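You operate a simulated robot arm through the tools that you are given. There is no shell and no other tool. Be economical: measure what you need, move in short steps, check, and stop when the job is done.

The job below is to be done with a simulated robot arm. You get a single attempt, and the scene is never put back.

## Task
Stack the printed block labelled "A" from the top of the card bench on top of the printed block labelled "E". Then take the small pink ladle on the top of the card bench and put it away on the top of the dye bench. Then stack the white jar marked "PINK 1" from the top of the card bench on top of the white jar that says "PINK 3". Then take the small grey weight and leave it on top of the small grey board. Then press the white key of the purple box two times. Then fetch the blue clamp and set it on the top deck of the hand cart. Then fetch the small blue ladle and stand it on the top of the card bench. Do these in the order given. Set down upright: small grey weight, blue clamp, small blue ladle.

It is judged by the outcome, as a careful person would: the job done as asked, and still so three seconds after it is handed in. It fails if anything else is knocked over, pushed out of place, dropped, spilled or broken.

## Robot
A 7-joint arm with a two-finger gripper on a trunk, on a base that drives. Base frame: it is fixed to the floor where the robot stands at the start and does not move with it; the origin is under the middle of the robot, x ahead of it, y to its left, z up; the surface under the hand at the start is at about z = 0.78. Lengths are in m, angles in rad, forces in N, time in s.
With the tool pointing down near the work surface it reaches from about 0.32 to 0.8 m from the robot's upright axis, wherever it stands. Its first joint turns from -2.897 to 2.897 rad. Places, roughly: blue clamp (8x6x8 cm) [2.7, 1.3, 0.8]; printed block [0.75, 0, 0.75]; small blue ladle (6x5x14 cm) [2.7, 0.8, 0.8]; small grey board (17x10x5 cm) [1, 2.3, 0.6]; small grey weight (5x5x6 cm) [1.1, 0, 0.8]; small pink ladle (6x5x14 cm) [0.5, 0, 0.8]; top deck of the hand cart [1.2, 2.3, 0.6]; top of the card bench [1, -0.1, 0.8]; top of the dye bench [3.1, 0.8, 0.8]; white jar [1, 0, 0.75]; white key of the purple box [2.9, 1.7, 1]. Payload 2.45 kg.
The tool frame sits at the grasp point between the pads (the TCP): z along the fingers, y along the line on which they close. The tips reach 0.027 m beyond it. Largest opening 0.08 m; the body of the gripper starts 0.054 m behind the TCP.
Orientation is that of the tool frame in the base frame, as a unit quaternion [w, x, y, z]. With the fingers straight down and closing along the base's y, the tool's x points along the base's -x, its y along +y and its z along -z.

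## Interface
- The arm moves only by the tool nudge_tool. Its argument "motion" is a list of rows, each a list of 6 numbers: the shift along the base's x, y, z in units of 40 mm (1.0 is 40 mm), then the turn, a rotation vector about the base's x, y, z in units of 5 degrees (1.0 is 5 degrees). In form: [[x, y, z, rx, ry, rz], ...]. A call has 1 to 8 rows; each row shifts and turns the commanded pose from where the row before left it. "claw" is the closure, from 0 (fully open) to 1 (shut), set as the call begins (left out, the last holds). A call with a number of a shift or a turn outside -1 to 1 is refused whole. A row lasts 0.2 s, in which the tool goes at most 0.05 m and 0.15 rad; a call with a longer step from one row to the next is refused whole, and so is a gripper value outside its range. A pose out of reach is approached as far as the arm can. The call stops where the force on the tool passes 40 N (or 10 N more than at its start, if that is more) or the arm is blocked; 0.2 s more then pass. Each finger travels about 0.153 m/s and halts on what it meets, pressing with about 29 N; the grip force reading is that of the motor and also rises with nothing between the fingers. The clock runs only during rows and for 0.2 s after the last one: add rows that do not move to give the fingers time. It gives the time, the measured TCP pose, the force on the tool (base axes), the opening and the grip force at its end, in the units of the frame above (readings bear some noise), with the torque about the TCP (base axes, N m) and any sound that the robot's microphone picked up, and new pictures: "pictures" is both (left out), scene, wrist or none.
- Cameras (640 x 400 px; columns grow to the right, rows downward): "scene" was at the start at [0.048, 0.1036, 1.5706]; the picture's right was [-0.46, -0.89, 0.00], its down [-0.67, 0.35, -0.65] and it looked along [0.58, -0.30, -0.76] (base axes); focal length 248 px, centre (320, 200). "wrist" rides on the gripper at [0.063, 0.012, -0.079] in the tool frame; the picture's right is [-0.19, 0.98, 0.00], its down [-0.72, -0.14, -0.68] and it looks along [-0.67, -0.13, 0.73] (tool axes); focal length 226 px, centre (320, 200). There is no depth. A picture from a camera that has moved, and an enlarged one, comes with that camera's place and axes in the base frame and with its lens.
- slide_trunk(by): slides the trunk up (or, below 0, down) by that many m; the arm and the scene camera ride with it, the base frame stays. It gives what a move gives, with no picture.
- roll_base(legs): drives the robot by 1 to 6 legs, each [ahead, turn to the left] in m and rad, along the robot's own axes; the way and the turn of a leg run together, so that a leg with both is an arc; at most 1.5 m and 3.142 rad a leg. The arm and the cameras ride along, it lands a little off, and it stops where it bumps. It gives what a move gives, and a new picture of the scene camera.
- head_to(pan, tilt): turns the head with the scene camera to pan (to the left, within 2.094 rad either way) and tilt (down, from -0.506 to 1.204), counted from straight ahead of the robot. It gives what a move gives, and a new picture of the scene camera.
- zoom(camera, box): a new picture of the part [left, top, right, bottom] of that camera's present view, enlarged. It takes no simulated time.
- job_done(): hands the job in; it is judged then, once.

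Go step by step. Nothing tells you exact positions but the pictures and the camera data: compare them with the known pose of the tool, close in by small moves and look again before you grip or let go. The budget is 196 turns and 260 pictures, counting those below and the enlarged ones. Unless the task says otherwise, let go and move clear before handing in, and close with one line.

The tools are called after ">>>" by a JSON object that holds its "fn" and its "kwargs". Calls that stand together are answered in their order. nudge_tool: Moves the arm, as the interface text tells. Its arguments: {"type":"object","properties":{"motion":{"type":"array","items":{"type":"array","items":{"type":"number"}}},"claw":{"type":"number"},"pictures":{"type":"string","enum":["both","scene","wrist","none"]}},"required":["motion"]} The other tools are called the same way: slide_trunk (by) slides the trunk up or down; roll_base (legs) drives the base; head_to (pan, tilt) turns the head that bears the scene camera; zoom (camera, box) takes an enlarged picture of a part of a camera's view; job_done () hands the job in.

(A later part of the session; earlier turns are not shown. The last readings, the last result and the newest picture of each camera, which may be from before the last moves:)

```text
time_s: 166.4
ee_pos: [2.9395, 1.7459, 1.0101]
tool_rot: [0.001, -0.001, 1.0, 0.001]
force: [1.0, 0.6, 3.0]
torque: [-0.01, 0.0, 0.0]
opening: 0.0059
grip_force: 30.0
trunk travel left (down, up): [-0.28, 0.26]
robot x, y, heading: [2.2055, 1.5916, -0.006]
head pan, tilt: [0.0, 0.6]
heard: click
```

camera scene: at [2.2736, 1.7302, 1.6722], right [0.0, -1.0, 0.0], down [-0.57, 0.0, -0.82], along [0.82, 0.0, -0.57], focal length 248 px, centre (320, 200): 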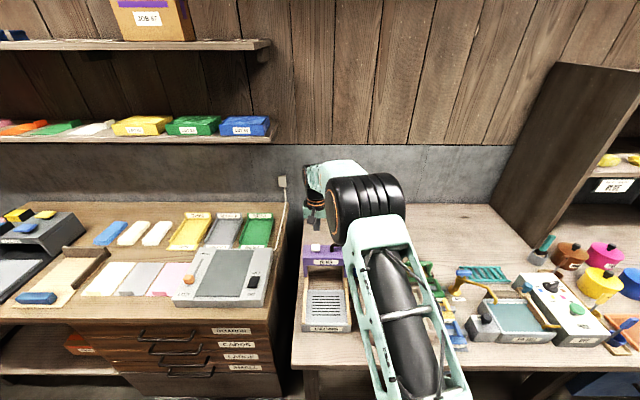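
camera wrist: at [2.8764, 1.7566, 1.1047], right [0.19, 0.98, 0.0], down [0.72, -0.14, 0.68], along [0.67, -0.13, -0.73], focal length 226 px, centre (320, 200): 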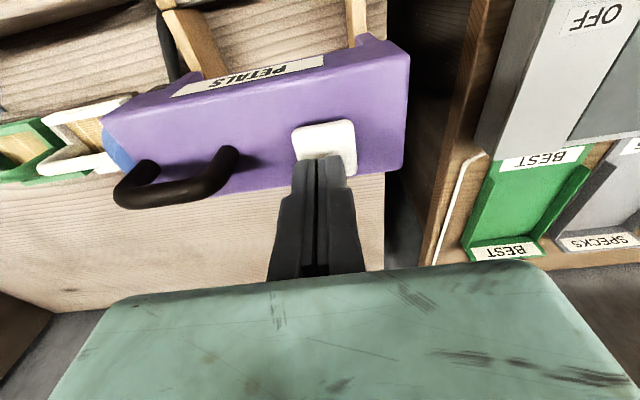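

Second click heard: two presses done. Lifting and moving toward the blue clamp near (2.68, 1.29).

>>> {"fn": "nudge_tool", "kwargs": {"motion": [[0, 0, 0.5, 0, 0, 0], [0, 0, 1, 0, 0, 0], [0, 0, 1, 0, 0, 0], [0, 0, 1, 0, 0, 0], [-0.8, -0.9, 0, 0, 0, 0], [-0.8, -0.9, 0, 0, 0, 0], [-0.8, -0.9, 0, 0, 0, 0], [-0.8, -0.9, 0, 0, 0, 0]], "pictures": "none"}}

>>> {"fn": "nudge_tool", "kwargs": {"motion": [[-0.8, -0.9, 0, 0, 0, 0], [-0.8, -0.9, 0, 0, 0, 0], [-0.8, -0.9, 0, 0, 0, 0], [-0.8, -0.9, 0, 0, 0, 0], [-0.8, -0.9, 0, 0, 0, 0], [-0.8, -0.9, 0, 0, 0, 0], [0, -1, 0, 0, 0, 0], [0, -0.7, 0, 0, 0, 0]], "claw": 0}}

>>> {"fn": "zoom", "kwargs": {"camera": "wrist", "box": [200, 20, 440, 170]}}

```text
time_s: 168.2
ee_pos: [2.8106, 1.6045, 1.1502]
tool_rot: [0.002, -0.002, 1.0, 0.003]
force: [0.2, -0.2, -0.2]
torque: [0.03, -0.02, 0.01]
opening: 0.0001
grip_force: 29.8
trunk travel left (down, up): [-0.28, 0.26]
robot x, y, heading: [2.2046, 1.5895, 0.002]
head pan, tilt: [0.0, 0.6]
```

```text
time_s: 170.0
ee_pos: [2.62, 1.3199, 1.1488]
tool_rot: [0.002, -0.002, 1.0, 0.001]
force: [0.6, -0.1, -0.4]
torque: [0.0, 0.01, 0.0]
opening: 0.0797
grip_force: 0.1
trunk travel left (down, up): [-0.28, 0.26]
robot x, y, heading: [2.2045, 1.5899, 0.001]
head pan, tilt: [0.0, 0.6]
camera scene: at [2.2734, 1.7294, 1.6723], right [0.0, -1.0, 0.0], down [-0.57, 0.0, -0.82], along [0.82, 0.0, -0.57], focal length 248 px, centre (320, 200)
camera wrist: at [2.5563, 1.3325, 1.2277], right [0.19, 0.98, 0.0], down [0.72, -0.14, 0.68], along [0.67, -0.13, -0.73], focal length 226 px, centre (320, 200)
```

scene: 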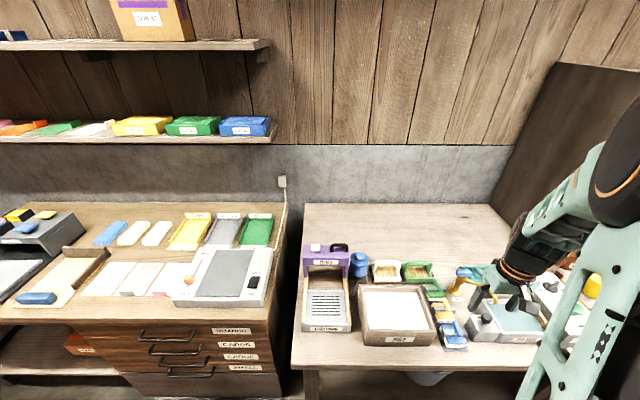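
wrist: 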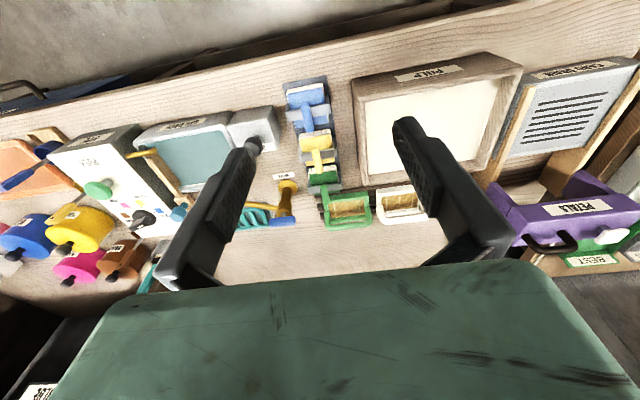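

```text
2.67 times, centred on (320, 95) of wrist
camera zoom: at [2.5563, 1.3325, 1.2277], right [0.19, 0.98, 0.0], down [0.72, -0.14, 0.68], along [0.67, -0.13, -0.73], focal length 603 px, centre (320, 480)
```

zoom: 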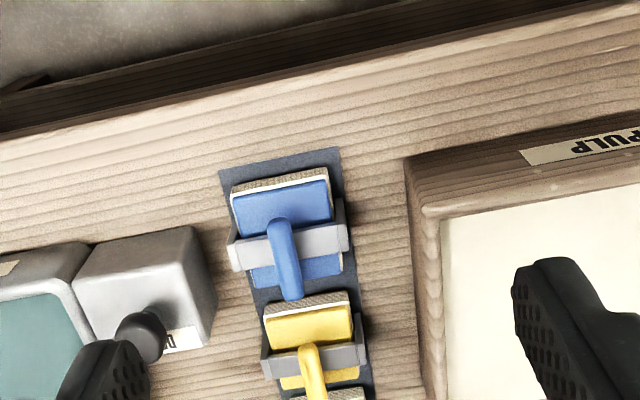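

>>> {"fn": "zoom", "kwargs": {"camera": "scene", "box": [415, 255, 495, 355]}}

>>> {"fn": "nudge_tool", "kwargs": {"motion": [[0, -0.1, -1, 0, 0, 0], [0, -0.1, -1, 0, 0, 0], [0, 0, 0, 0, 0, 0]], "pictures": "none"}}

>>> {"fn": "zoom", "kwargs": {"camera": "wrist", "box": [200, 20, 440, 170]}}

```text
4.00 times, centred on (455, 305) of scene
camera zoom: at [2.2734, 1.7294, 1.6723], right [0.0, -1.0, 0.0], down [-0.57, 0.0, -0.82], along [0.82, 0.0, -0.57], focal length 992 px, centre (-220, -220)
```

zoom: 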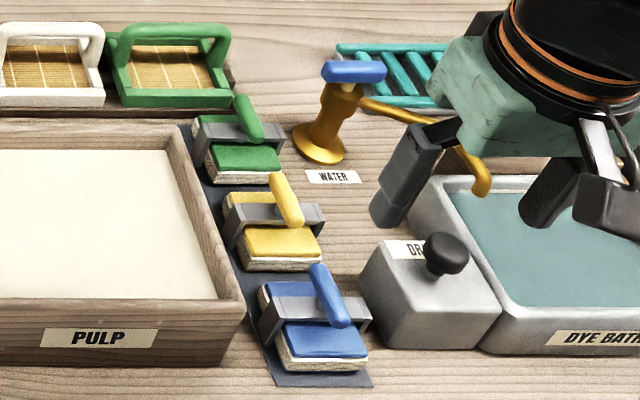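

```text
time_s: 170.8
ee_pos: [2.6186, 1.3126, 1.0663]
tool_rot: [0.002, -0.001, 1.0, 0.001]
force: [-0.1, 0.3, 0.1]
torque: [0.03, -0.02, 0.04]
opening: 0.08
grip_force: 0.1
trunk travel left (down, up): [-0.28, 0.26]
robot x, y, heading: [2.2037, 1.591, -0.002]
head pan, tilt: [0.0, 0.6]
```

```text
2.67 times, centred on (320, 95) of wrist
camera zoom: at [2.5557, 1.3251, 1.145], right [0.19, 0.98, 0.0], down [0.72, -0.14, 0.68], along [0.67, -0.13, -0.73], focal length 603 px, centre (320, 480)
```

zoom: 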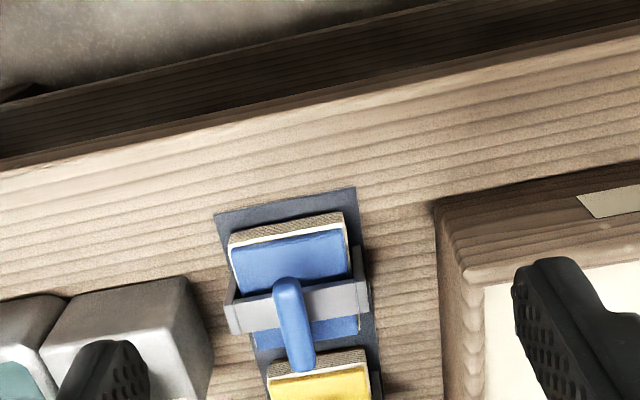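

The blue clamp's top lever is at about (2.697, 1.283, 0.87), lying along x. Getting a closer look from lower.

>>> {"fn": "nudge_tool", "kwargs": {"motion": [[0.9, -0.4, -0.4, 0, 0, 0], [0.9, -0.4, -0.6, 0, 0, 0], [0, 0, -0.8, 0, 0, 0], [0, 0, 0, 0, 0, 0]], "pictures": "wrist"}}

>>> {"fn": "zoom", "kwargs": {"camera": "wrist", "box": [220, 60, 420, 185]}}

>>> {"fn": "zoom", "kwargs": {"camera": "scene", "box": [410, 260, 490, 360]}}

```text
time_s: 171.8
ee_pos: [2.6922, 1.2791, 1.0012]
tool_rot: [0.002, -0.001, 1.0, 0.0]
force: [0.9, -0.1, -0.1]
torque: [-0.01, 0.0, 0.0]
opening: 0.0798
grip_force: 0.0
trunk travel left (down, up): [-0.28, 0.26]
robot x, y, heading: [2.2045, 1.591, -0.001]
head pan, tilt: [0.0, 0.6]
camera wrist: at [2.6277, 1.2919, 1.0799], right [0.19, 0.98, 0.0], down [0.72, -0.14, 0.68], along [0.67, -0.13, -0.73], focal length 226 px, centre (320, 200)
```

wrist: 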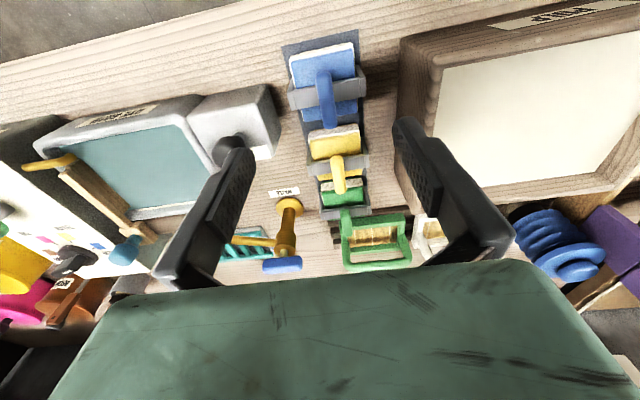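

```text
3.20 times, centred on (320, 122) of wrist
camera zoom: at [2.6277, 1.2919, 1.0799], right [0.19, 0.98, 0.0], down [0.72, -0.14, 0.68], along [0.67, -0.13, -0.73], focal length 723 px, centre (320, 448)
```

zoom: 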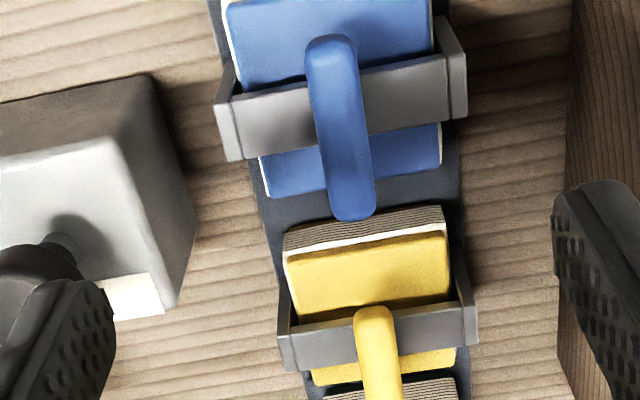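

```text
4.00 times, centred on (450, 310) of scene
camera zoom: at [2.2733, 1.7299, 1.6723], right [0.0, -1.0, 0.0], down [-0.57, 0.0, -0.82], along [0.82, 0.0, -0.57], focal length 992 px, centre (-200, -240)
```

zoom: 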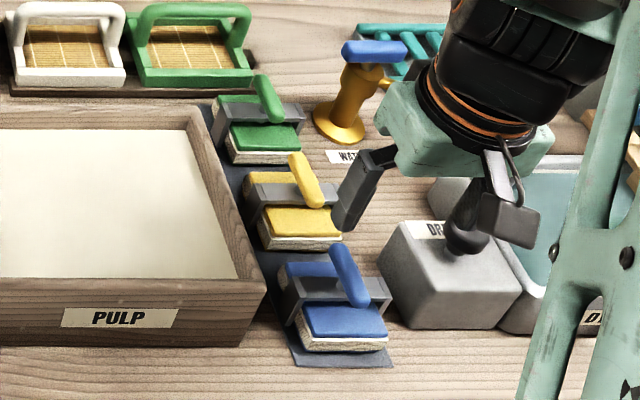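

I now see the clamp: a grey bracket over a blue board with a lever on top running along x (about 2.68–2.72, y≈1.283, z≈0.87). I'll straddle the lever with partly closed fingers.

>>> {"fn": "nudge_tool", "kwargs": {"motion": [[0, 0.1, -0.9, 0, 0, 0], [0, 0, -0.9, 0, 0, 0], [0, 0, -0.6, 0, 0, 0], [0, 0, 0, 0, 0, 0]], "claw": 0.5, "pictures": "wrist"}}

>>> {"fn": "zoom", "kwargs": {"camera": "wrist", "box": [220, 80, 420, 205]}}

>>> {"fn": "zoom", "kwargs": {"camera": "scene", "box": [410, 260, 490, 360]}}

```text
time_s: 172.8
ee_pos: [2.6905, 1.2825, 0.9002]
tool_rot: [0.002, -0.001, 1.0, 0.0]
force: [-1.1, -0.5, -0.3]
torque: [0.02, 0.02, 0.01]
opening: 0.04
grip_force: 0.0
trunk travel left (down, up): [-0.28, 0.26]
robot x, y, heading: [2.2048, 1.59, -0.002]
head pan, tilt: [0.0, 0.6]
camera wrist: at [2.6267, 1.2955, 0.9787], right [0.19, 0.98, 0.0], down [0.72, -0.14, 0.68], along [0.67, -0.13, -0.73], focal length 226 px, centre (320, 200)
```

wrist: 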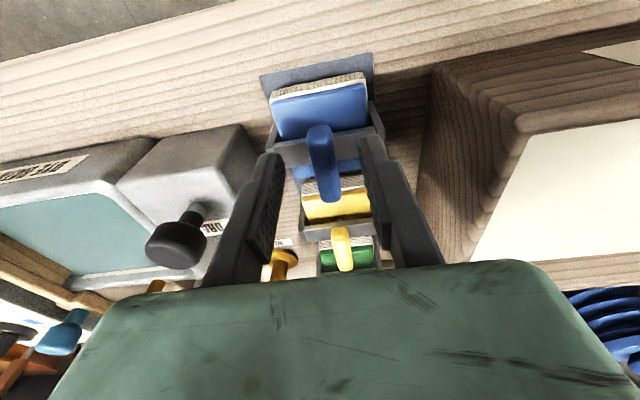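

```text
3.20 times, centred on (320, 142) of wrist
camera zoom: at [2.6267, 1.2955, 0.9787], right [0.19, 0.98, 0.0], down [0.72, -0.14, 0.68], along [0.67, -0.13, -0.73], focal length 723 px, centre (320, 384)
```

zoom: 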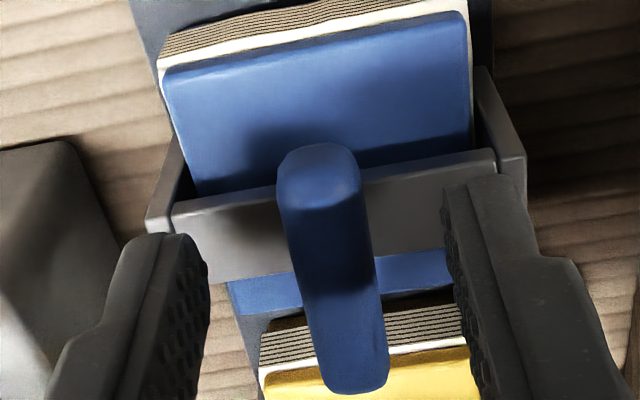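

```text
4.00 times, centred on (450, 310) of scene
camera zoom: at [2.2734, 1.7298, 1.6723], right [0.0, -1.0, 0.0], down [-0.57, 0.0, -0.82], along [0.82, 0.0, -0.57], focal length 992 px, centre (-200, -240)
```

zoom: 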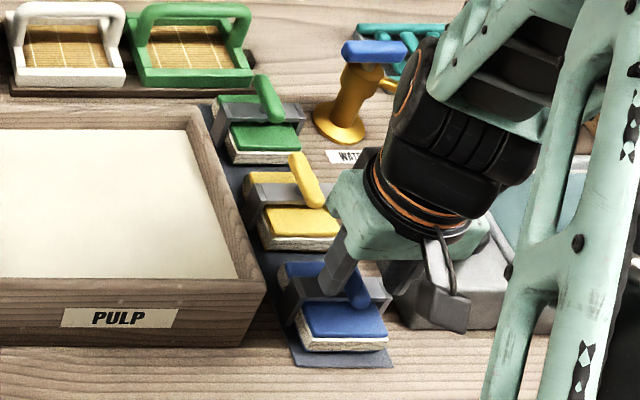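

The lever stands clear above the bracket; fingers fit on both sides. Lowering and gripping it.

>>> {"fn": "nudge_tool", "kwargs": {"motion": [[0, 0.05, -0.4, 0, 0, 0], [0, 0, -0.4, 0, 0, 0], [0, 0, 0, 0, 0, 0]], "claw": 0.58, "pictures": "none"}}

>>> {"fn": "zoom", "kwargs": {"camera": "wrist", "box": [220, 80, 420, 205]}}

```text
time_s: 173.6
ee_pos: [2.6931, 1.2845, 0.8737]
tool_rot: [0.006, -0.002, 1.0, -0.002]
force: [-3.7, 4.2, 21.0]
torque: [0.28, 0.01, 0.12]
opening: 0.0267
grip_force: 0.2
trunk travel left (down, up): [-0.28, 0.26]
robot x, y, heading: [2.2061, 1.5924, 0.002]
head pan, tilt: [0.0, 0.6]
stopped in row 3: the force on the tool passed its limit at 45 N (the readings are from after the stop); the commanded pose is now the measured one
```

```text
3.20 times, centred on (320, 142) of wrist
camera zoom: at [2.6279, 1.297, 0.9516], right [0.19, 0.98, 0.0], down [0.71, -0.14, 0.69], along [0.68, -0.13, -0.72], focal length 723 px, centre (320, 384)
```

zoom: 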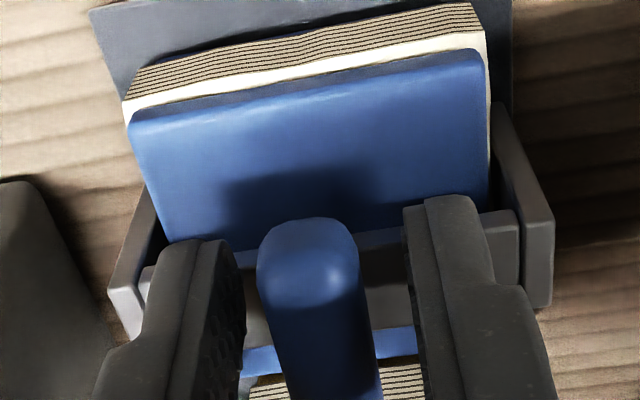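

Fingertips touched the bracket top (~0.846). Backing up a few mm and closing on the lever.

>>> {"fn": "nudge_tool", "kwargs": {"motion": [[0, 0, 0.12, 0, -0.1, 0], [0, 0, 0, 0, 0, 0]], "pictures": "none"}}

>>> {"fn": "nudge_tool", "kwargs": {"motion": [[0, 0, 0, 0, 0, 0], [0, 0, 0, 0, 0, 0], [0, 0, 0, 0, 0, 0]], "claw": 1, "pictures": "wrist"}}

```text
time_s: 174.2
ee_pos: [2.6939, 1.282, 0.8744]
tool_rot: [0.01, -0.002, 1.0, -0.001]
force: [0.0, -1.9, 3.5]
torque: [0.05, 0.04, 0.01]
opening: 0.0311
grip_force: 0.1
trunk travel left (down, up): [-0.28, 0.26]
robot x, y, heading: [2.2043, 1.5929, -0.001]
head pan, tilt: [0.0, 0.6]
```

```text
time_s: 175.0
ee_pos: [2.6933, 1.2839, 0.8748]
tool_rot: [0.01, -0.001, 1.0, -0.002]
force: [-0.2, 0.2, 0.4]
torque: [0.01, 0.02, 0.02]
opening: 0.0134
grip_force: 29.3
trunk travel left (down, up): [-0.28, 0.26]
robot x, y, heading: [2.2059, 1.5878, 0.001]
head pan, tilt: [0.0, 0.6]
camera wrist: at [2.6283, 1.2961, 0.953], right [0.19, 0.98, 0.0], down [0.71, -0.14, 0.69], along [0.68, -0.13, -0.72], focal length 226 px, centre (320, 200)
```

wrist: 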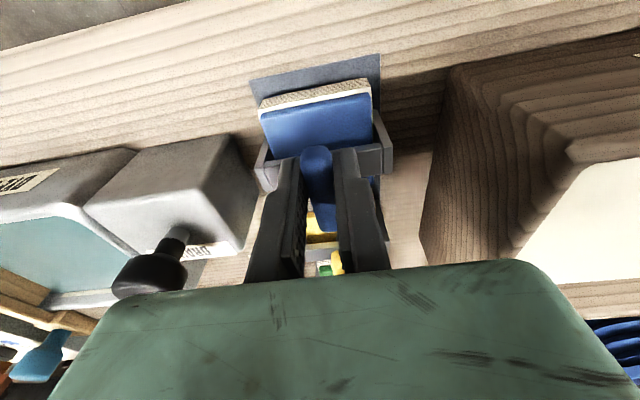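

Gripped. Lifting slowly.

>>> {"fn": "nudge_tool", "kwargs": {"motion": [[0, 0, 0.3, 0, 0, 0], [0, 0, 0.5, 0, 0, 0], [0, 0, 0.7, 0, 0, 0], [0, 0, 0.8, 0, 0, 0], [0, 0, 0, 0, 0, 0]], "pictures": "wrist"}}

>>> {"fn": "zoom", "kwargs": {"camera": "scene", "box": [390, 230, 510, 360]}}

```text
time_s: 176.2
ee_pos: [2.6929, 1.2828, 0.9678]
tool_rot: [0.008, -0.001, 1.0, -0.001]
force: [-0.6, 0.4, -0.8]
torque: [-0.01, 0.0, 0.0]
opening: 0.0133
grip_force: 28.5
trunk travel left (down, up): [-0.28, 0.26]
robot x, y, heading: [2.2051, 1.5923, 0.001]
head pan, tilt: [0.0, 0.6]
camera wrist: at [2.6287, 1.2966, 1.0457], right [0.19, 0.98, 0.0], down [0.71, -0.14, 0.69], along [0.68, -0.13, -0.72], focal length 226 px, centre (320, 200)
```

wrist: 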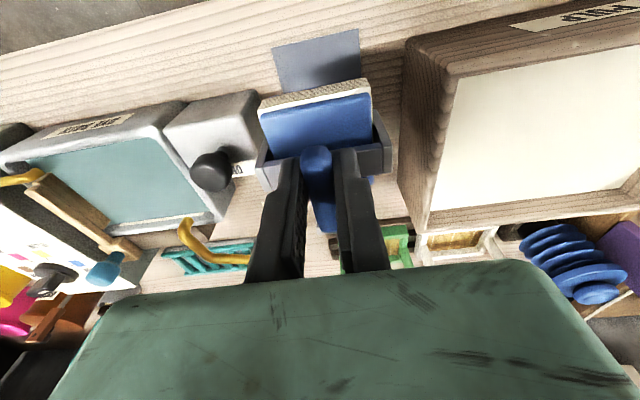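

```text
3.08 times, centred on (450, 295) of scene
camera zoom: at [2.2734, 1.7298, 1.6722], right [0.0, -1.0, 0.0], down [-0.57, 0.0, -0.82], along [0.82, 0.0, -0.57], focal length 763 px, centre (-80, -92)
```

zoom: 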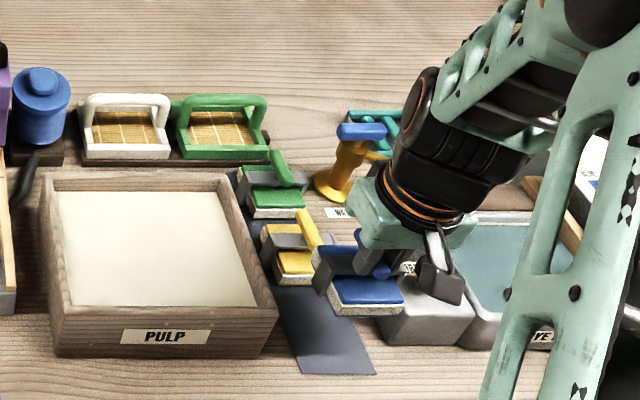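

The clamp is held level. Raising, tucking in, and driving back to the cart.

>>> {"fn": "nudge_tool", "kwargs": {"motion": [[0, 0, 1, 0, 0, 0], [0, 0, 1, 0, 0, 0], [0, 0, 1, 0, 0, 0], [0, 0, 1, 0, 0, 0], [-0.3, 0.9, 0, 0, 0, 0], [-0.3, 0.9, 0, 0, 0, 0], [-0.3, 0.9, 0, 0, 0, 0], [-0.3, 0.9, 0, 0, 0, 0]], "pictures": "none"}}

>>> {"fn": "nudge_tool", "kwargs": {"motion": [[-0.4, 0.9, 0, 0, 0, 0], [-0.4, 0.9, 0, 0, 0, 0], [-0.4, 0.9, 0, 0, 0, 0], [-0.4, 0.9, 0, 0, 0, 0], [0, 0, 0, 0, 0, 0]], "pictures": "wrist"}}

>>> {"fn": "roll_base", "kwargs": {"legs": [[0, 0.34], [-1.07, 0], [0, 1.25], [0.3, 0]]}}

```text
time_s: 178.0
ee_pos: [2.6454, 1.4268, 1.127]
tool_rot: [0.01, 0.0, 1.0, -0.001]
force: [-0.2, 0.4, -1.3]
torque: [-0.03, 0.0, 0.0]
opening: 0.0134
grip_force: 28.8
trunk travel left (down, up): [-0.28, 0.26]
robot x, y, heading: [2.205, 1.5891, 0.005]
head pan, tilt: [0.0, 0.6]
```

```text
time_s: 179.2
ee_pos: [2.5795, 1.5724, 1.1239]
tool_rot: [0.009, -0.001, 1.0, -0.001]
force: [0.3, -0.1, -0.8]
torque: [-0.01, 0.02, 0.0]
opening: 0.0134
grip_force: 28.5
trunk travel left (down, up): [-0.28, 0.26]
robot x, y, heading: [2.2053, 1.588, -0.005]
head pan, tilt: [0.0, 0.6]
camera wrist: at [2.5149, 1.5851, 1.2021], right [0.19, 0.98, 0.0], down [0.71, -0.14, 0.7], along [0.68, -0.13, -0.72], focal length 226 px, centre (320, 200)
```

wrist: 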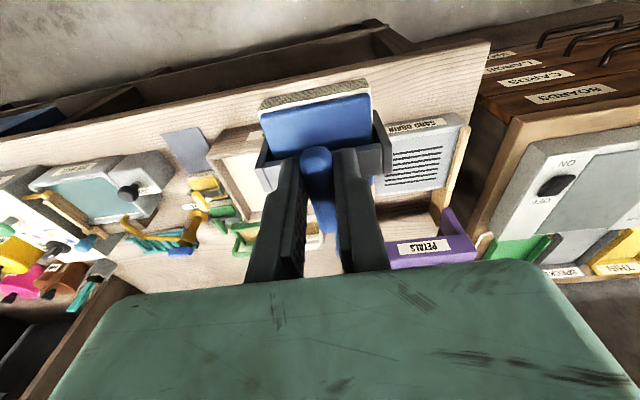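

```text
time_s: 190.6
ee_pos: [1.209, 1.9212, 1.123]
tool_rot: [-0.007, 0.707, -0.707, -0.006]
force: [-0.7, 1.0, -1.9]
torque: [-0.02, -0.01, -0.02]
opening: 0.0132
grip_force: 28.7
trunk travel left (down, up): [-0.28, 0.26]
robot x, y, heading: [1.1891, 1.544, 1.567]
head pan, tilt: [0.0, 0.6]
camera scene: at [1.0483, 1.6149, 1.6722], right [1.0, 0.0, 0.0], down [0.0, -0.57, -0.82], along [0.0, 0.82, -0.57], focal length 248 px, centre (320, 200)
```

scene: 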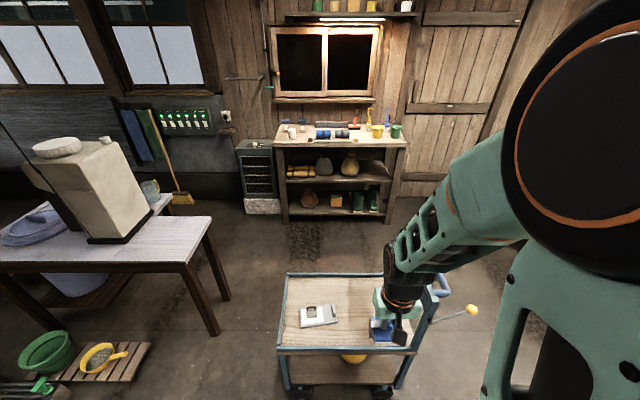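

Weight still in place. Lowering the trunk and moving the clamp over the clear right part of the deck, toward (1.25, 2.28).

>>> {"fn": "slide_trunk", "kwargs": {"by": -0.2}}

>>> {"fn": "nudge_tool", "kwargs": {"motion": [[0.15, 1, 0, 0, 0, 0], [0.15, 1, 0, 0, 0, 0], [0.15, 1, 0, 0, 0, 0], [0.15, 1, 0, 0, 0, 0], [0.15, 1, 0, 0, 0, 0], [0.15, 1, 0, 0, 0, 0], [0.1, 1, 0, 0, 0, 0], [0, 1, 0, 0, 0, 0]], "pictures": "none"}}

>>> {"fn": "nudge_tool", "kwargs": {"motion": [[0, 0.9, 0, 0, 0, 0], [0, 0, -1, 0, 0, 0], [0, 0, -1, 0, 0, 0], [0, 0, -1, 0, 0, 0], [0, 0, 0, 0, 0, 0]]}}

```text
time_s: 192.7
ee_pos: [1.2095, 1.92, 0.9241]
tool_rot: [-0.007, 0.707, -0.707, -0.006]
force: [-0.2, 0.5, -0.8]
torque: [0.0, 0.0, -0.02]
opening: 0.0135
grip_force: 29.0
trunk travel left (down, up): [-0.08, 0.46]
robot x, y, heading: [1.1918, 1.5447, 1.56]
head pan, tilt: [0.0, 0.6]
```

```text
time_s: 194.5
ee_pos: [1.2512, 2.2402, 0.9237]
tool_rot: [0.007, -0.707, 0.707, 0.005]
force: [-0.3, 0.2, -0.8]
torque: [-0.04, 0.01, 0.01]
opening: 0.0132
grip_force: 28.9
trunk travel left (down, up): [-0.08, 0.46]
robot x, y, heading: [1.1861, 1.5487, 1.563]
head pan, tilt: [0.0, 0.6]
```

```text
time_s: 195.7
ee_pos: [1.2495, 2.2802, 0.8032]
tool_rot: [-0.007, 0.708, -0.706, -0.006]
force: [-0.4, -0.1, -0.7]
torque: [0.01, -0.02, 0.0]
opening: 0.0132
grip_force: 29.1
trunk travel left (down, up): [-0.08, 0.46]
robot x, y, heading: [1.1889, 1.5445, 1.563]
head pan, tilt: [0.0, 0.6]
camera scene: at [1.0483, 1.6145, 1.4722], right [1.0, 0.0, 0.0], down [0.0, -0.57, -0.82], along [0.0, 0.82, -0.57], focal length 248 px, centre (320, 200)
camera wrist: at [1.237, 2.2159, 0.8813], right [-0.98, 0.19, 0.0], down [0.14, 0.71, 0.7], along [0.13, 0.68, -0.72], focal length 226 px, centre (320, 200)
```

scene: 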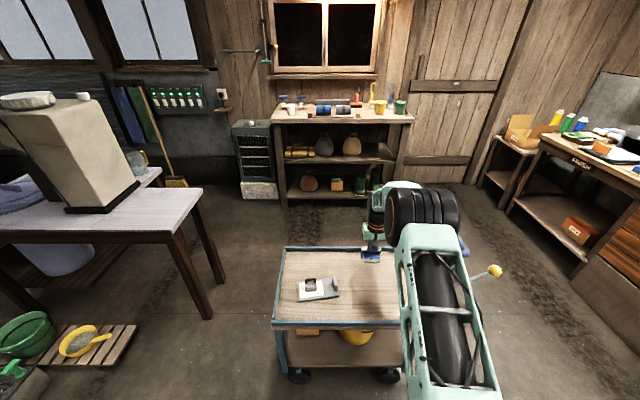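
wrist: 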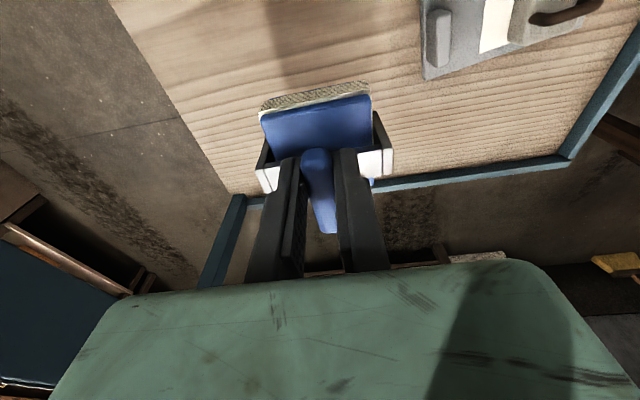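

Target clear of the board, with rail room all round. Lowering.

>>> {"fn": "nudge_tool", "kwargs": {"motion": [[0, 0, -1, 0, 0, 0], [0, 0, -1, 0, 0, 0], [0, 0, -1, 0, 0, 0], [0, 0, -0.9, 0, 0, 0], [0, 0, 0, 0, 0, 0]], "pictures": "wrist"}}

>>> {"fn": "zoom", "kwargs": {"camera": "scene", "box": [270, 220, 430, 350]}}

```text
time_s: 196.9
ee_pos: [1.2516, 2.2765, 0.6468]
tool_rot: [-0.007, 0.708, -0.706, -0.006]
force: [0.5, 0.2, -1.8]
torque: [-0.02, 0.01, 0.02]
opening: 0.0134
grip_force: 29.3
trunk travel left (down, up): [-0.08, 0.46]
robot x, y, heading: [1.1862, 1.5478, 1.566]
head pan, tilt: [0.0, 0.6]
camera wrist: at [1.2391, 2.2127, 0.7243], right [-0.98, 0.19, 0.0], down [0.14, 0.71, 0.69], along [0.13, 0.68, -0.72], focal length 226 px, centre (320, 200)
```

wrist: 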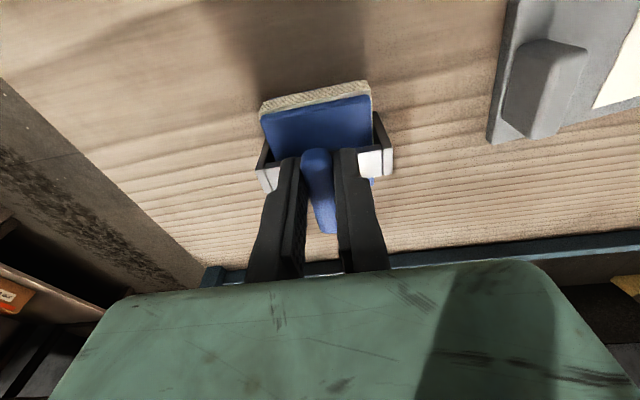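

```text
3.08 times, centred on (350, 285) of scene
camera zoom: at [1.0484, 1.6145, 1.4722], right [1.0, 0.0, 0.0], down [0.0, -0.57, -0.82], along [0.0, 0.82, -0.57], focal length 763 px, centre (228, -62)
```

zoom: 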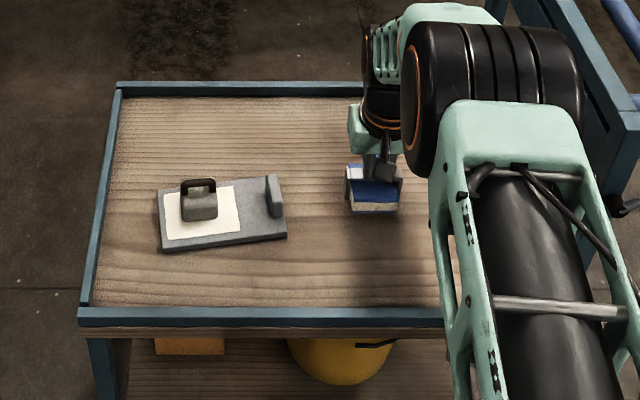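

Close to the deck. Lowering in small steps to contact.

>>> {"fn": "nudge_tool", "kwargs": {"motion": [[0, 0, -0.25, 0, 0, 0], [0, 0, -0.15, 0, 0, 0], [0, 0, -0.1, 0, 0, 0], [0, 0, 0, 0, 0, 0]], "pictures": "none"}}

>>> {"fn": "nudge_tool", "kwargs": {"motion": [[0, 0, -0.1, 0, 0, 0], [0, 0, -0.08, 0, 0, 0], [0, 0, 0, 0, 0, 0]], "pictures": "none"}}

```text
time_s: 197.9
ee_pos: [1.2499, 2.2757, 0.6268]
tool_rot: [-0.007, 0.708, -0.706, -0.006]
force: [0.3, 0.1, -1.1]
torque: [-0.03, -0.01, -0.03]
opening: 0.0131
grip_force: 29.0
trunk travel left (down, up): [-0.08, 0.46]
robot x, y, heading: [1.1912, 1.5451, 1.564]
head pan, tilt: [0.0, 0.6]
```

```text
time_s: 198.7
ee_pos: [1.2491, 2.2761, 0.6196]
tool_rot: [-0.007, 0.708, -0.706, -0.006]
force: [1.0, -0.5, 3.9]
torque: [0.05, 0.0, 0.03]
opening: 0.013
grip_force: 28.9
trunk travel left (down, up): [-0.08, 0.46]
robot x, y, heading: [1.1869, 1.5467, 1.569]
head pan, tilt: [0.0, 0.6]
```

Light contact (about 5 N). One tiny step more, then release and rise.

>>> {"fn": "nudge_tool", "kwargs": {"motion": [[0, 0, -0.04, 0, 0, 0], [0, 0, 0, 0, 0, 0]], "pictures": "none"}}

>>> {"fn": "nudge_tool", "kwargs": {"motion": [[0, 0, 0, 0, 0, 0], [0, 0, 0, 0, 0, 0]], "claw": 0.5, "pictures": "none"}}

>>> {"fn": "nudge_tool", "kwargs": {"motion": [[0, 0, 0.4, 0, 0, 0], [0, 0, 0.8, 0, 0, 0], [0, 0, 1, 0, 0, 0], [0, 0, 1, 0, 0, 0], [0, 0, 1, 0, 0, 0], [0, -0.6, 1, 0, 0, 0], [0, -1, 0.6, 0, 0, 0], [0, -1, 0.6, 0, 0, 0]]}}

```text
time_s: 199.3
ee_pos: [1.2481, 2.2751, 0.6204]
tool_rot: [-0.008, 0.708, -0.707, -0.006]
force: [2.9, -2.3, 15.8]
torque: [-0.26, -0.01, -0.01]
opening: 0.013
grip_force: 28.9
trunk travel left (down, up): [-0.08, 0.46]
robot x, y, heading: [1.1883, 1.5462, 1.565]
head pan, tilt: [0.0, 0.6]
```

```text
time_s: 199.9
ee_pos: [1.2485, 2.2758, 0.6197]
tool_rot: [-0.009, 0.707, -0.707, -0.008]
force: [3.2, -1.2, 20.8]
torque: [0.03, 0.03, -0.04]
opening: 0.0305
grip_force: 0.1
trunk travel left (down, up): [-0.08, 0.46]
robot x, y, heading: [1.1884, 1.5492, 1.565]
head pan, tilt: [0.0, 0.6]
```

```text
time_s: 201.7
ee_pos: [1.2483, 2.1694, 0.877]
tool_rot: [0.008, -0.707, 0.707, 0.006]
force: [0.3, -0.9, 1.0]
torque: [-0.03, 0.03, 0.05]
opening: 0.0399
grip_force: 0.0
trunk travel left (down, up): [-0.08, 0.46]
robot x, y, heading: [1.187, 1.5471, 1.561]
head pan, tilt: [0.0, 0.6]
camera scene: at [1.0484, 1.6141, 1.4723], right [1.0, -0.01, 0.0], down [0.0, -0.56, -0.83], along [0.0, 0.83, -0.56], focal length 248 px, centre (320, 200)
camera wrist: at [1.2357, 2.1056, 0.9547], right [-0.98, 0.19, 0.0], down [0.14, 0.71, 0.69], along [0.13, 0.68, -0.72], focal length 226 px, centre (320, 200)
```

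scene: 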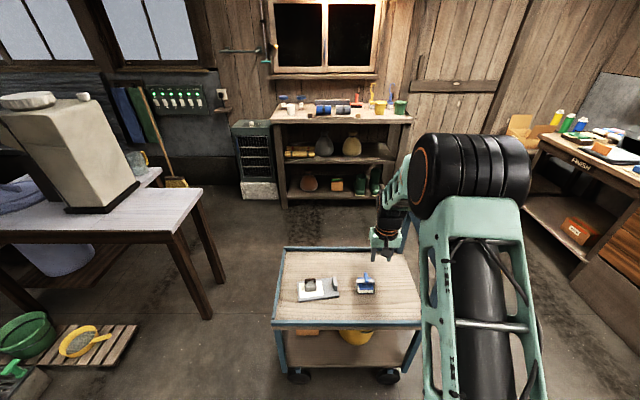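
wrist: 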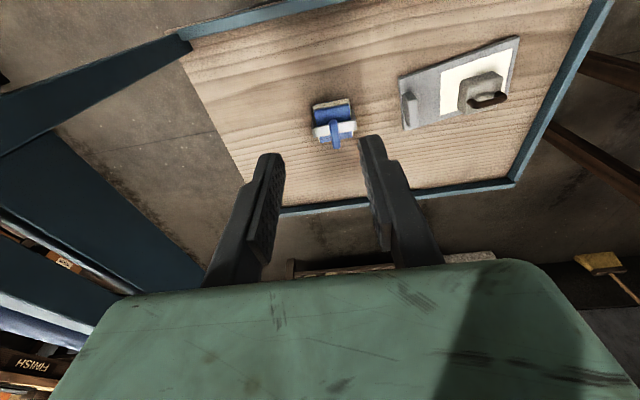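

The clamp stands on the deck. Retracting, raising the trunk, and driving to the blue ladle on the dye bench.

>>> {"fn": "nudge_tool", "kwargs": {"motion": [[0, -1, 0.5, 0, 0, 0], [0, -1, 0.5, 0, 0, 0], [0, -1, 0.5, 0, 0, 0], [0, -1, 0.5, 0, 0, 0], [0, -1, 0.5, 0, 0, 0], [0, -1, 0.5, 0, 0, 0], [0, 0, 0, 0, 0, 0]], "claw": 0, "pictures": "none"}}

>>> {"fn": "slide_trunk", "kwargs": {"by": 0.14}}

>>> {"fn": "roll_base", "kwargs": {"legs": [[-0.3, 0], [0, -1.955], [1.04, 0], [0, 0.395]]}}

>>> {"fn": "nudge_tool", "kwargs": {"motion": [[0, 0, 0, 0, 0, 0]], "pictures": "wrist"}}

```text
time_s: 203.3
ee_pos: [1.251, 1.9316, 0.9968]
tool_rot: [-0.007, 0.707, -0.707, -0.006]
force: [0.1, -1.1, 0.6]
torque: [0.03, -0.01, 0.0]
opening: 0.0798
grip_force: 0.2
trunk travel left (down, up): [-0.08, 0.46]
robot x, y, heading: [1.1883, 1.5469, 1.565]
head pan, tilt: [0.0, 0.6]
```

```text
time_s: 205.0
ee_pos: [1.2497, 1.9319, 1.135]
tool_rot: [-0.008, 0.708, -0.706, -0.007]
force: [-0.1, 0.4, -0.2]
torque: [-0.01, -0.03, 0.0]
opening: 0.08
grip_force: 0.0
trunk travel left (down, up): [-0.22, 0.32]
robot x, y, heading: [1.1852, 1.546, 1.565]
head pan, tilt: [0.0, 0.6]
```

```text
time_s: 218.2
ee_pos: [2.5525, 0.773, 1.1367]
tool_rot: [0.009, -0.011, 1.0, -0.001]
force: [0.1, -0.3, 0.1]
torque: [-0.01, -0.01, -0.01]
opening: 0.0799
grip_force: 0.0
trunk travel left (down, up): [-0.22, 0.32]
robot x, y, heading: [2.1675, 0.8253, 0.017]
head pan, tilt: [0.0, 0.6]
camera scene: at [2.2297, 0.9663, 1.6122], right [0.02, -1.0, 0.0], down [-0.57, -0.01, -0.82], along [0.82, 0.02, -0.57], focal length 248 px, centre (320, 200)
```

scene: 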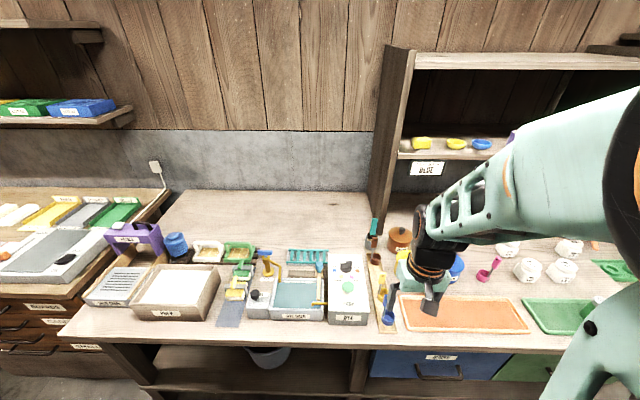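

```text
time_s: 218.7
ee_pos: [2.5539, 0.7731, 1.1357]
tool_rot: [0.01, -0.011, 1.0, -0.001]
force: [-0.8, -0.1, 0.2]
torque: [0.0, -0.03, 0.0]
opening: 0.08
grip_force: 0.1
trunk travel left (down, up): [-0.22, 0.32]
robot x, y, heading: [2.1635, 0.8263, 0.023]
head pan, tilt: [0.0, 0.6]
camera wrist: at [2.4879, 0.7847, 1.2138], right [0.17, 0.99, 0.0], down [0.71, -0.12, 0.69], along [0.68, -0.12, -0.72], focal length 226 px, centre (320, 200)
```

wrist: 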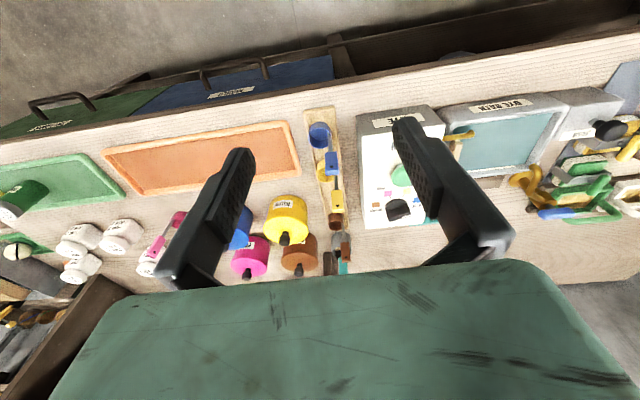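

>>> {"fn": "zoom", "kwargs": {"camera": "wrist", "box": [240, 90, 400, 240]}}

>>> {"fn": "zoom", "kwargs": {"camera": "scene", "box": [340, 210, 460, 340]}}

```text
2.67 times, centred on (320, 165) of wrist
camera zoom: at [2.4879, 0.7847, 1.2138], right [0.17, 0.99, 0.0], down [0.71, -0.12, 0.69], along [0.68, -0.12, -0.72], focal length 603 px, centre (320, 293)
```

zoom: 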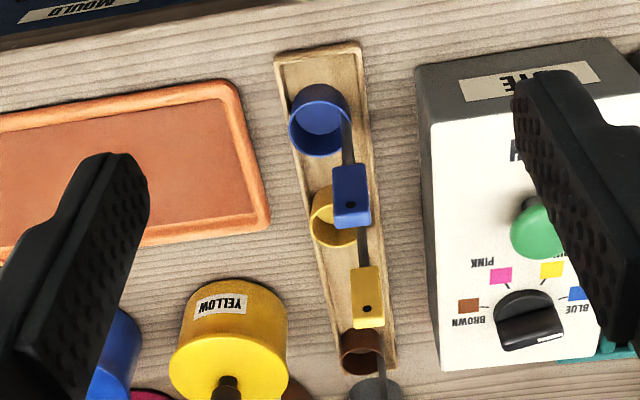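

```text
3.08 times, centred on (400, 275) of scene
camera zoom: at [2.2297, 0.9662, 1.6122], right [0.02, -1.0, 0.0], down [-0.57, -0.01, -0.82], along [0.82, 0.02, -0.57], focal length 763 px, centre (74, -31)
```

zoom: 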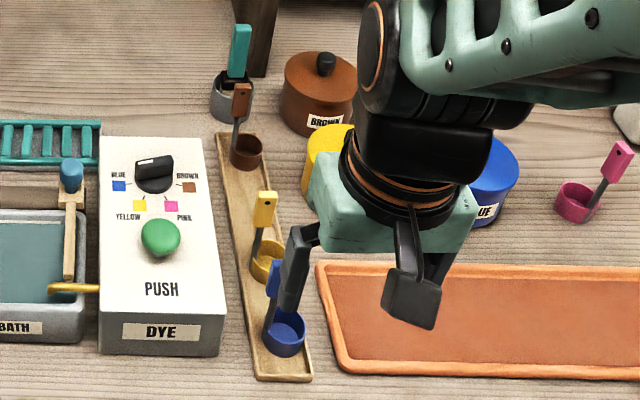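

The blue ladle's handle stands on the +y side of its cup near (2.686, 0.771), top about 0.945. Moving closer above it and levelling the tool.

>>> {"fn": "nudge_tool", "kwargs": {"motion": [[0.8, 0, -0.8, 0, 0.23, 0], [0.8, 0, -0.8, 0, 0, 0], [0.8, 0, -0.4, 0, 0, 0], [0, 0, 0, 0, 0, 0]], "claw": 0.4, "pictures": "wrist"}}

>>> {"fn": "zoom", "kwargs": {"camera": "wrist", "box": [220, 60, 420, 185]}}

```text
time_s: 219.7
ee_pos: [2.6485, 0.774, 1.0563]
tool_rot: [-0.001, -0.011, 1.0, -0.001]
force: [0.3, 0.6, -1.6]
torque: [0.03, -0.02, 0.0]
opening: 0.0482
grip_force: 0.1
trunk travel left (down, up): [-0.22, 0.32]
robot x, y, heading: [2.1657, 0.8227, 0.016]
head pan, tilt: [0.0, 0.6]
camera wrist: at [2.5839, 0.7855, 1.1345], right [0.17, 0.99, 0.0], down [0.72, -0.12, 0.68], along [0.67, -0.12, -0.73], focal length 226 px, centre (320, 200)
```

wrist: 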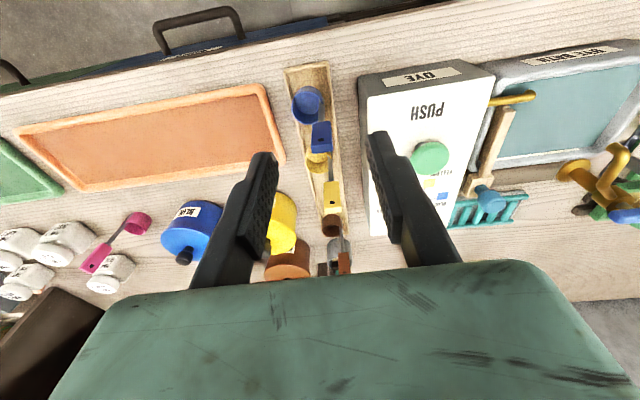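

```text
3.20 times, centred on (320, 122) of wrist
camera zoom: at [2.5839, 0.7855, 1.1345], right [0.17, 0.99, 0.0], down [0.72, -0.12, 0.68], along [0.67, -0.12, -0.73], focal length 723 px, centre (320, 448)
```

zoom: 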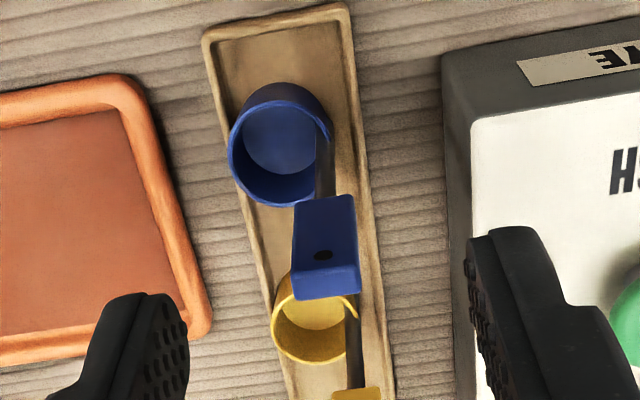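

>>> {"fn": "nudge_tool", "kwargs": {"motion": [[0.6, -0.1, -0.7, 0, 0, 0], [0.5, -0.05, -0.8, 0, 0, 0], [0, 0, -0.7, 0, 0, 0], [0, 0, 0, 0, 0, 0]], "pictures": "none"}}

>>> {"fn": "zoom", "kwargs": {"camera": "wrist", "box": [220, 80, 420, 205]}}

>>> {"fn": "zoom", "kwargs": {"camera": "scene", "box": [340, 210, 460, 340]}}

```text
time_s: 220.7
ee_pos: [2.6936, 0.7655, 0.9677]
tool_rot: [-0.001, -0.011, 1.0, -0.001]
force: [-0.1, 0.0, 0.4]
torque: [-0.02, -0.01, 0.02]
opening: 0.0479
grip_force: 0.0
trunk travel left (down, up): [-0.22, 0.32]
robot x, y, heading: [2.1621, 0.8249, 0.022]
head pan, tilt: [0.0, 0.6]
```

```text
3.20 times, centred on (320, 142) of wrist
camera zoom: at [2.6291, 0.7778, 1.0467], right [0.17, 0.99, 0.0], down [0.72, -0.12, 0.68], along [0.67, -0.12, -0.73], focal length 723 px, centre (320, 384)
```

zoom: 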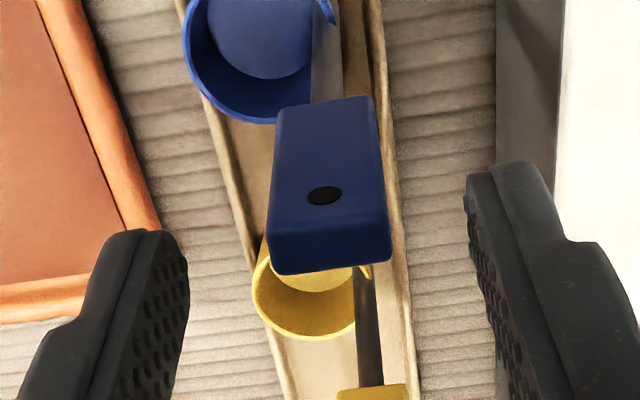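

```text
3.08 times, centred on (400, 275) of scene
camera zoom: at [2.23, 0.9662, 1.6123], right [0.02, -1.0, 0.0], down [-0.57, -0.01, -0.82], along [0.82, 0.02, -0.57], focal length 763 px, centre (74, -31)
```

zoom: 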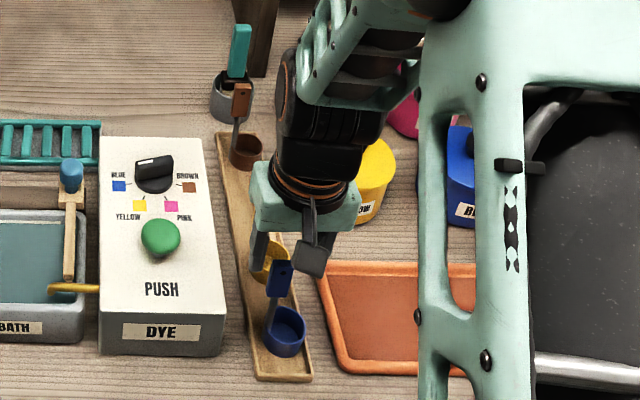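

Flag top is at (2.691, 0.768, 0.947). Descending and gripping.

>>> {"fn": "nudge_tool", "kwargs": {"motion": [[-0.05, 0.06, -0.6, 0, 0, 0], [0, 0, -0.6, 0, 0, 0], [0, 0, 0, 0, 0, 0]], "claw": 0.5, "pictures": "wrist"}}

>>> {"fn": "nudge_tool", "kwargs": {"motion": [[0, 0, 0, 0, 0, 0], [0, 0, 0, 0, 0, 0], [0, 0, 0, 0, 0, 0]], "claw": 1, "pictures": "wrist"}}

```text
time_s: 221.4
ee_pos: [2.6908, 0.7705, 0.9188]
tool_rot: [-0.001, -0.012, 1.0, -0.001]
force: [0.5, 0.3, -0.1]
torque: [0.01, 0.0, 0.01]
opening: 0.04
grip_force: 0.1
trunk travel left (down, up): [-0.22, 0.32]
robot x, y, heading: [2.1607, 0.8231, 0.019]
head pan, tilt: [0.0, 0.6]
camera wrist: at [2.6273, 0.7817, 0.9981], right [0.17, 0.99, 0.0], down [0.72, -0.12, 0.68], along [0.67, -0.12, -0.73], focal length 226 px, centre (320, 200)
```

wrist: 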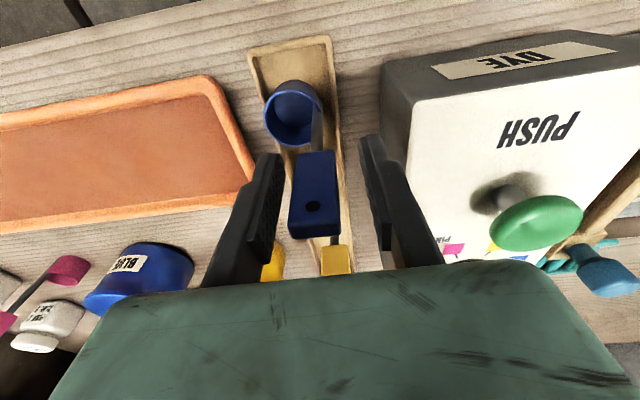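

```text
time_s: 222.2
ee_pos: [2.6912, 0.7705, 0.9186]
tool_rot: [0.0, -0.011, 1.0, 0.0]
force: [-0.1, -0.4, -0.1]
torque: [0.0, -0.02, -0.01]
opening: 0.0199
grip_force: 29.2
trunk travel left (down, up): [-0.22, 0.32]
robot x, y, heading: [2.1669, 0.8257, 0.016]
head pan, tilt: [0.0, 0.6]
camera wrist: at [2.6273, 0.7816, 0.9983], right [0.17, 0.99, 0.0], down [0.72, -0.12, 0.68], along [0.67, -0.12, -0.73], focal length 226 px, centre (320, 200)
```

wrist: 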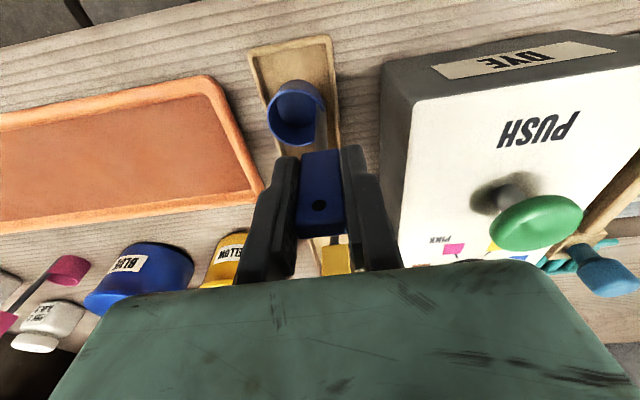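

Gripped at 0.0199. Lifting straight up and tucking in.

>>> {"fn": "nudge_tool", "kwargs": {"motion": [[0, 0, 0.4, 0, 0, 0], [0, 0, 0.8, 0, 0, 0], [0, 0, 1, 0, 0, 0], [0, 0, 1, 0, 0, 0], [0, 0, 1, 0, 0, 0], [0, 0, 1, 0, 0, 0], [-0.8, 0, 0.5, 0, 0, 0], [-0.8, 0, 0, 0, 0, 0]], "pictures": "wrist"}}

>>> {"fn": "nudge_tool", "kwargs": {"motion": [[-0.9, 0.2, 0, 0, 0, 0], [-0.9, 0.2, 0, 0, 0, 0], [0, 0, 0, 0, 0, 0]], "pictures": "none"}}

>>> {"fn": "zoom", "kwargs": {"camera": "scene", "box": [320, 180, 520, 340]}}

```text
time_s: 224.1
ee_pos: [2.6263, 0.7687, 1.1474]
tool_rot: [0.0, -0.012, 1.0, 0.0]
force: [-0.5, 0.2, 0.2]
torque: [0.05, -0.01, 0.0]
opening: 0.0197
grip_force: 28.9
trunk travel left (down, up): [-0.22, 0.32]
robot x, y, heading: [2.1634, 0.8256, 0.017]
head pan, tilt: [0.0, 0.6]
camera wrist: at [2.5625, 0.78, 1.2256], right [0.17, 0.99, 0.0], down [0.72, -0.12, 0.68], along [0.67, -0.12, -0.73], focal length 226 px, centre (320, 200)
```

wrist: 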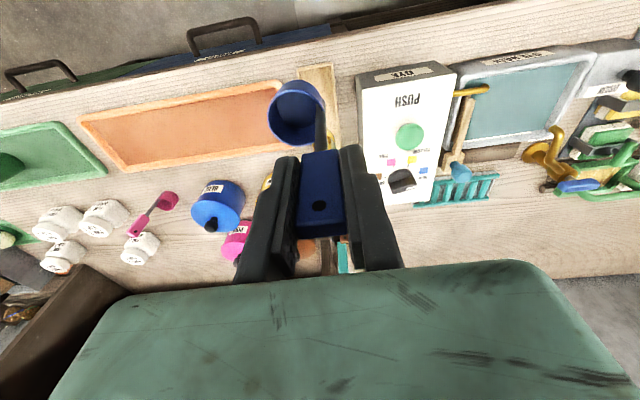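

```text
time_s: 224.8
ee_pos: [2.5543, 0.784, 1.147]
tool_rot: [-0.002, -0.012, 1.0, -0.001]
force: [0.1, 0.5, -0.4]
torque: [0.01, 0.0, 0.02]
opening: 0.02
grip_force: 29.0
trunk travel left (down, up): [-0.22, 0.32]
robot x, y, heading: [2.167, 0.8261, 0.018]
head pan, tilt: [0.0, 0.6]
```

```text
2.50 times, centred on (420, 260) of scene
camera zoom: at [2.2303, 0.9623, 1.6145], right [-0.03, -1.0, 0.0], down [-0.54, 0.01, -0.84], along [0.84, -0.02, -0.54], focal length 620 px, centre (70, 50)
```

zoom: 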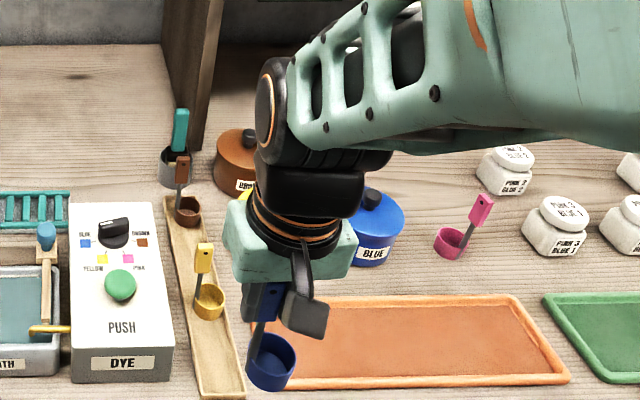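

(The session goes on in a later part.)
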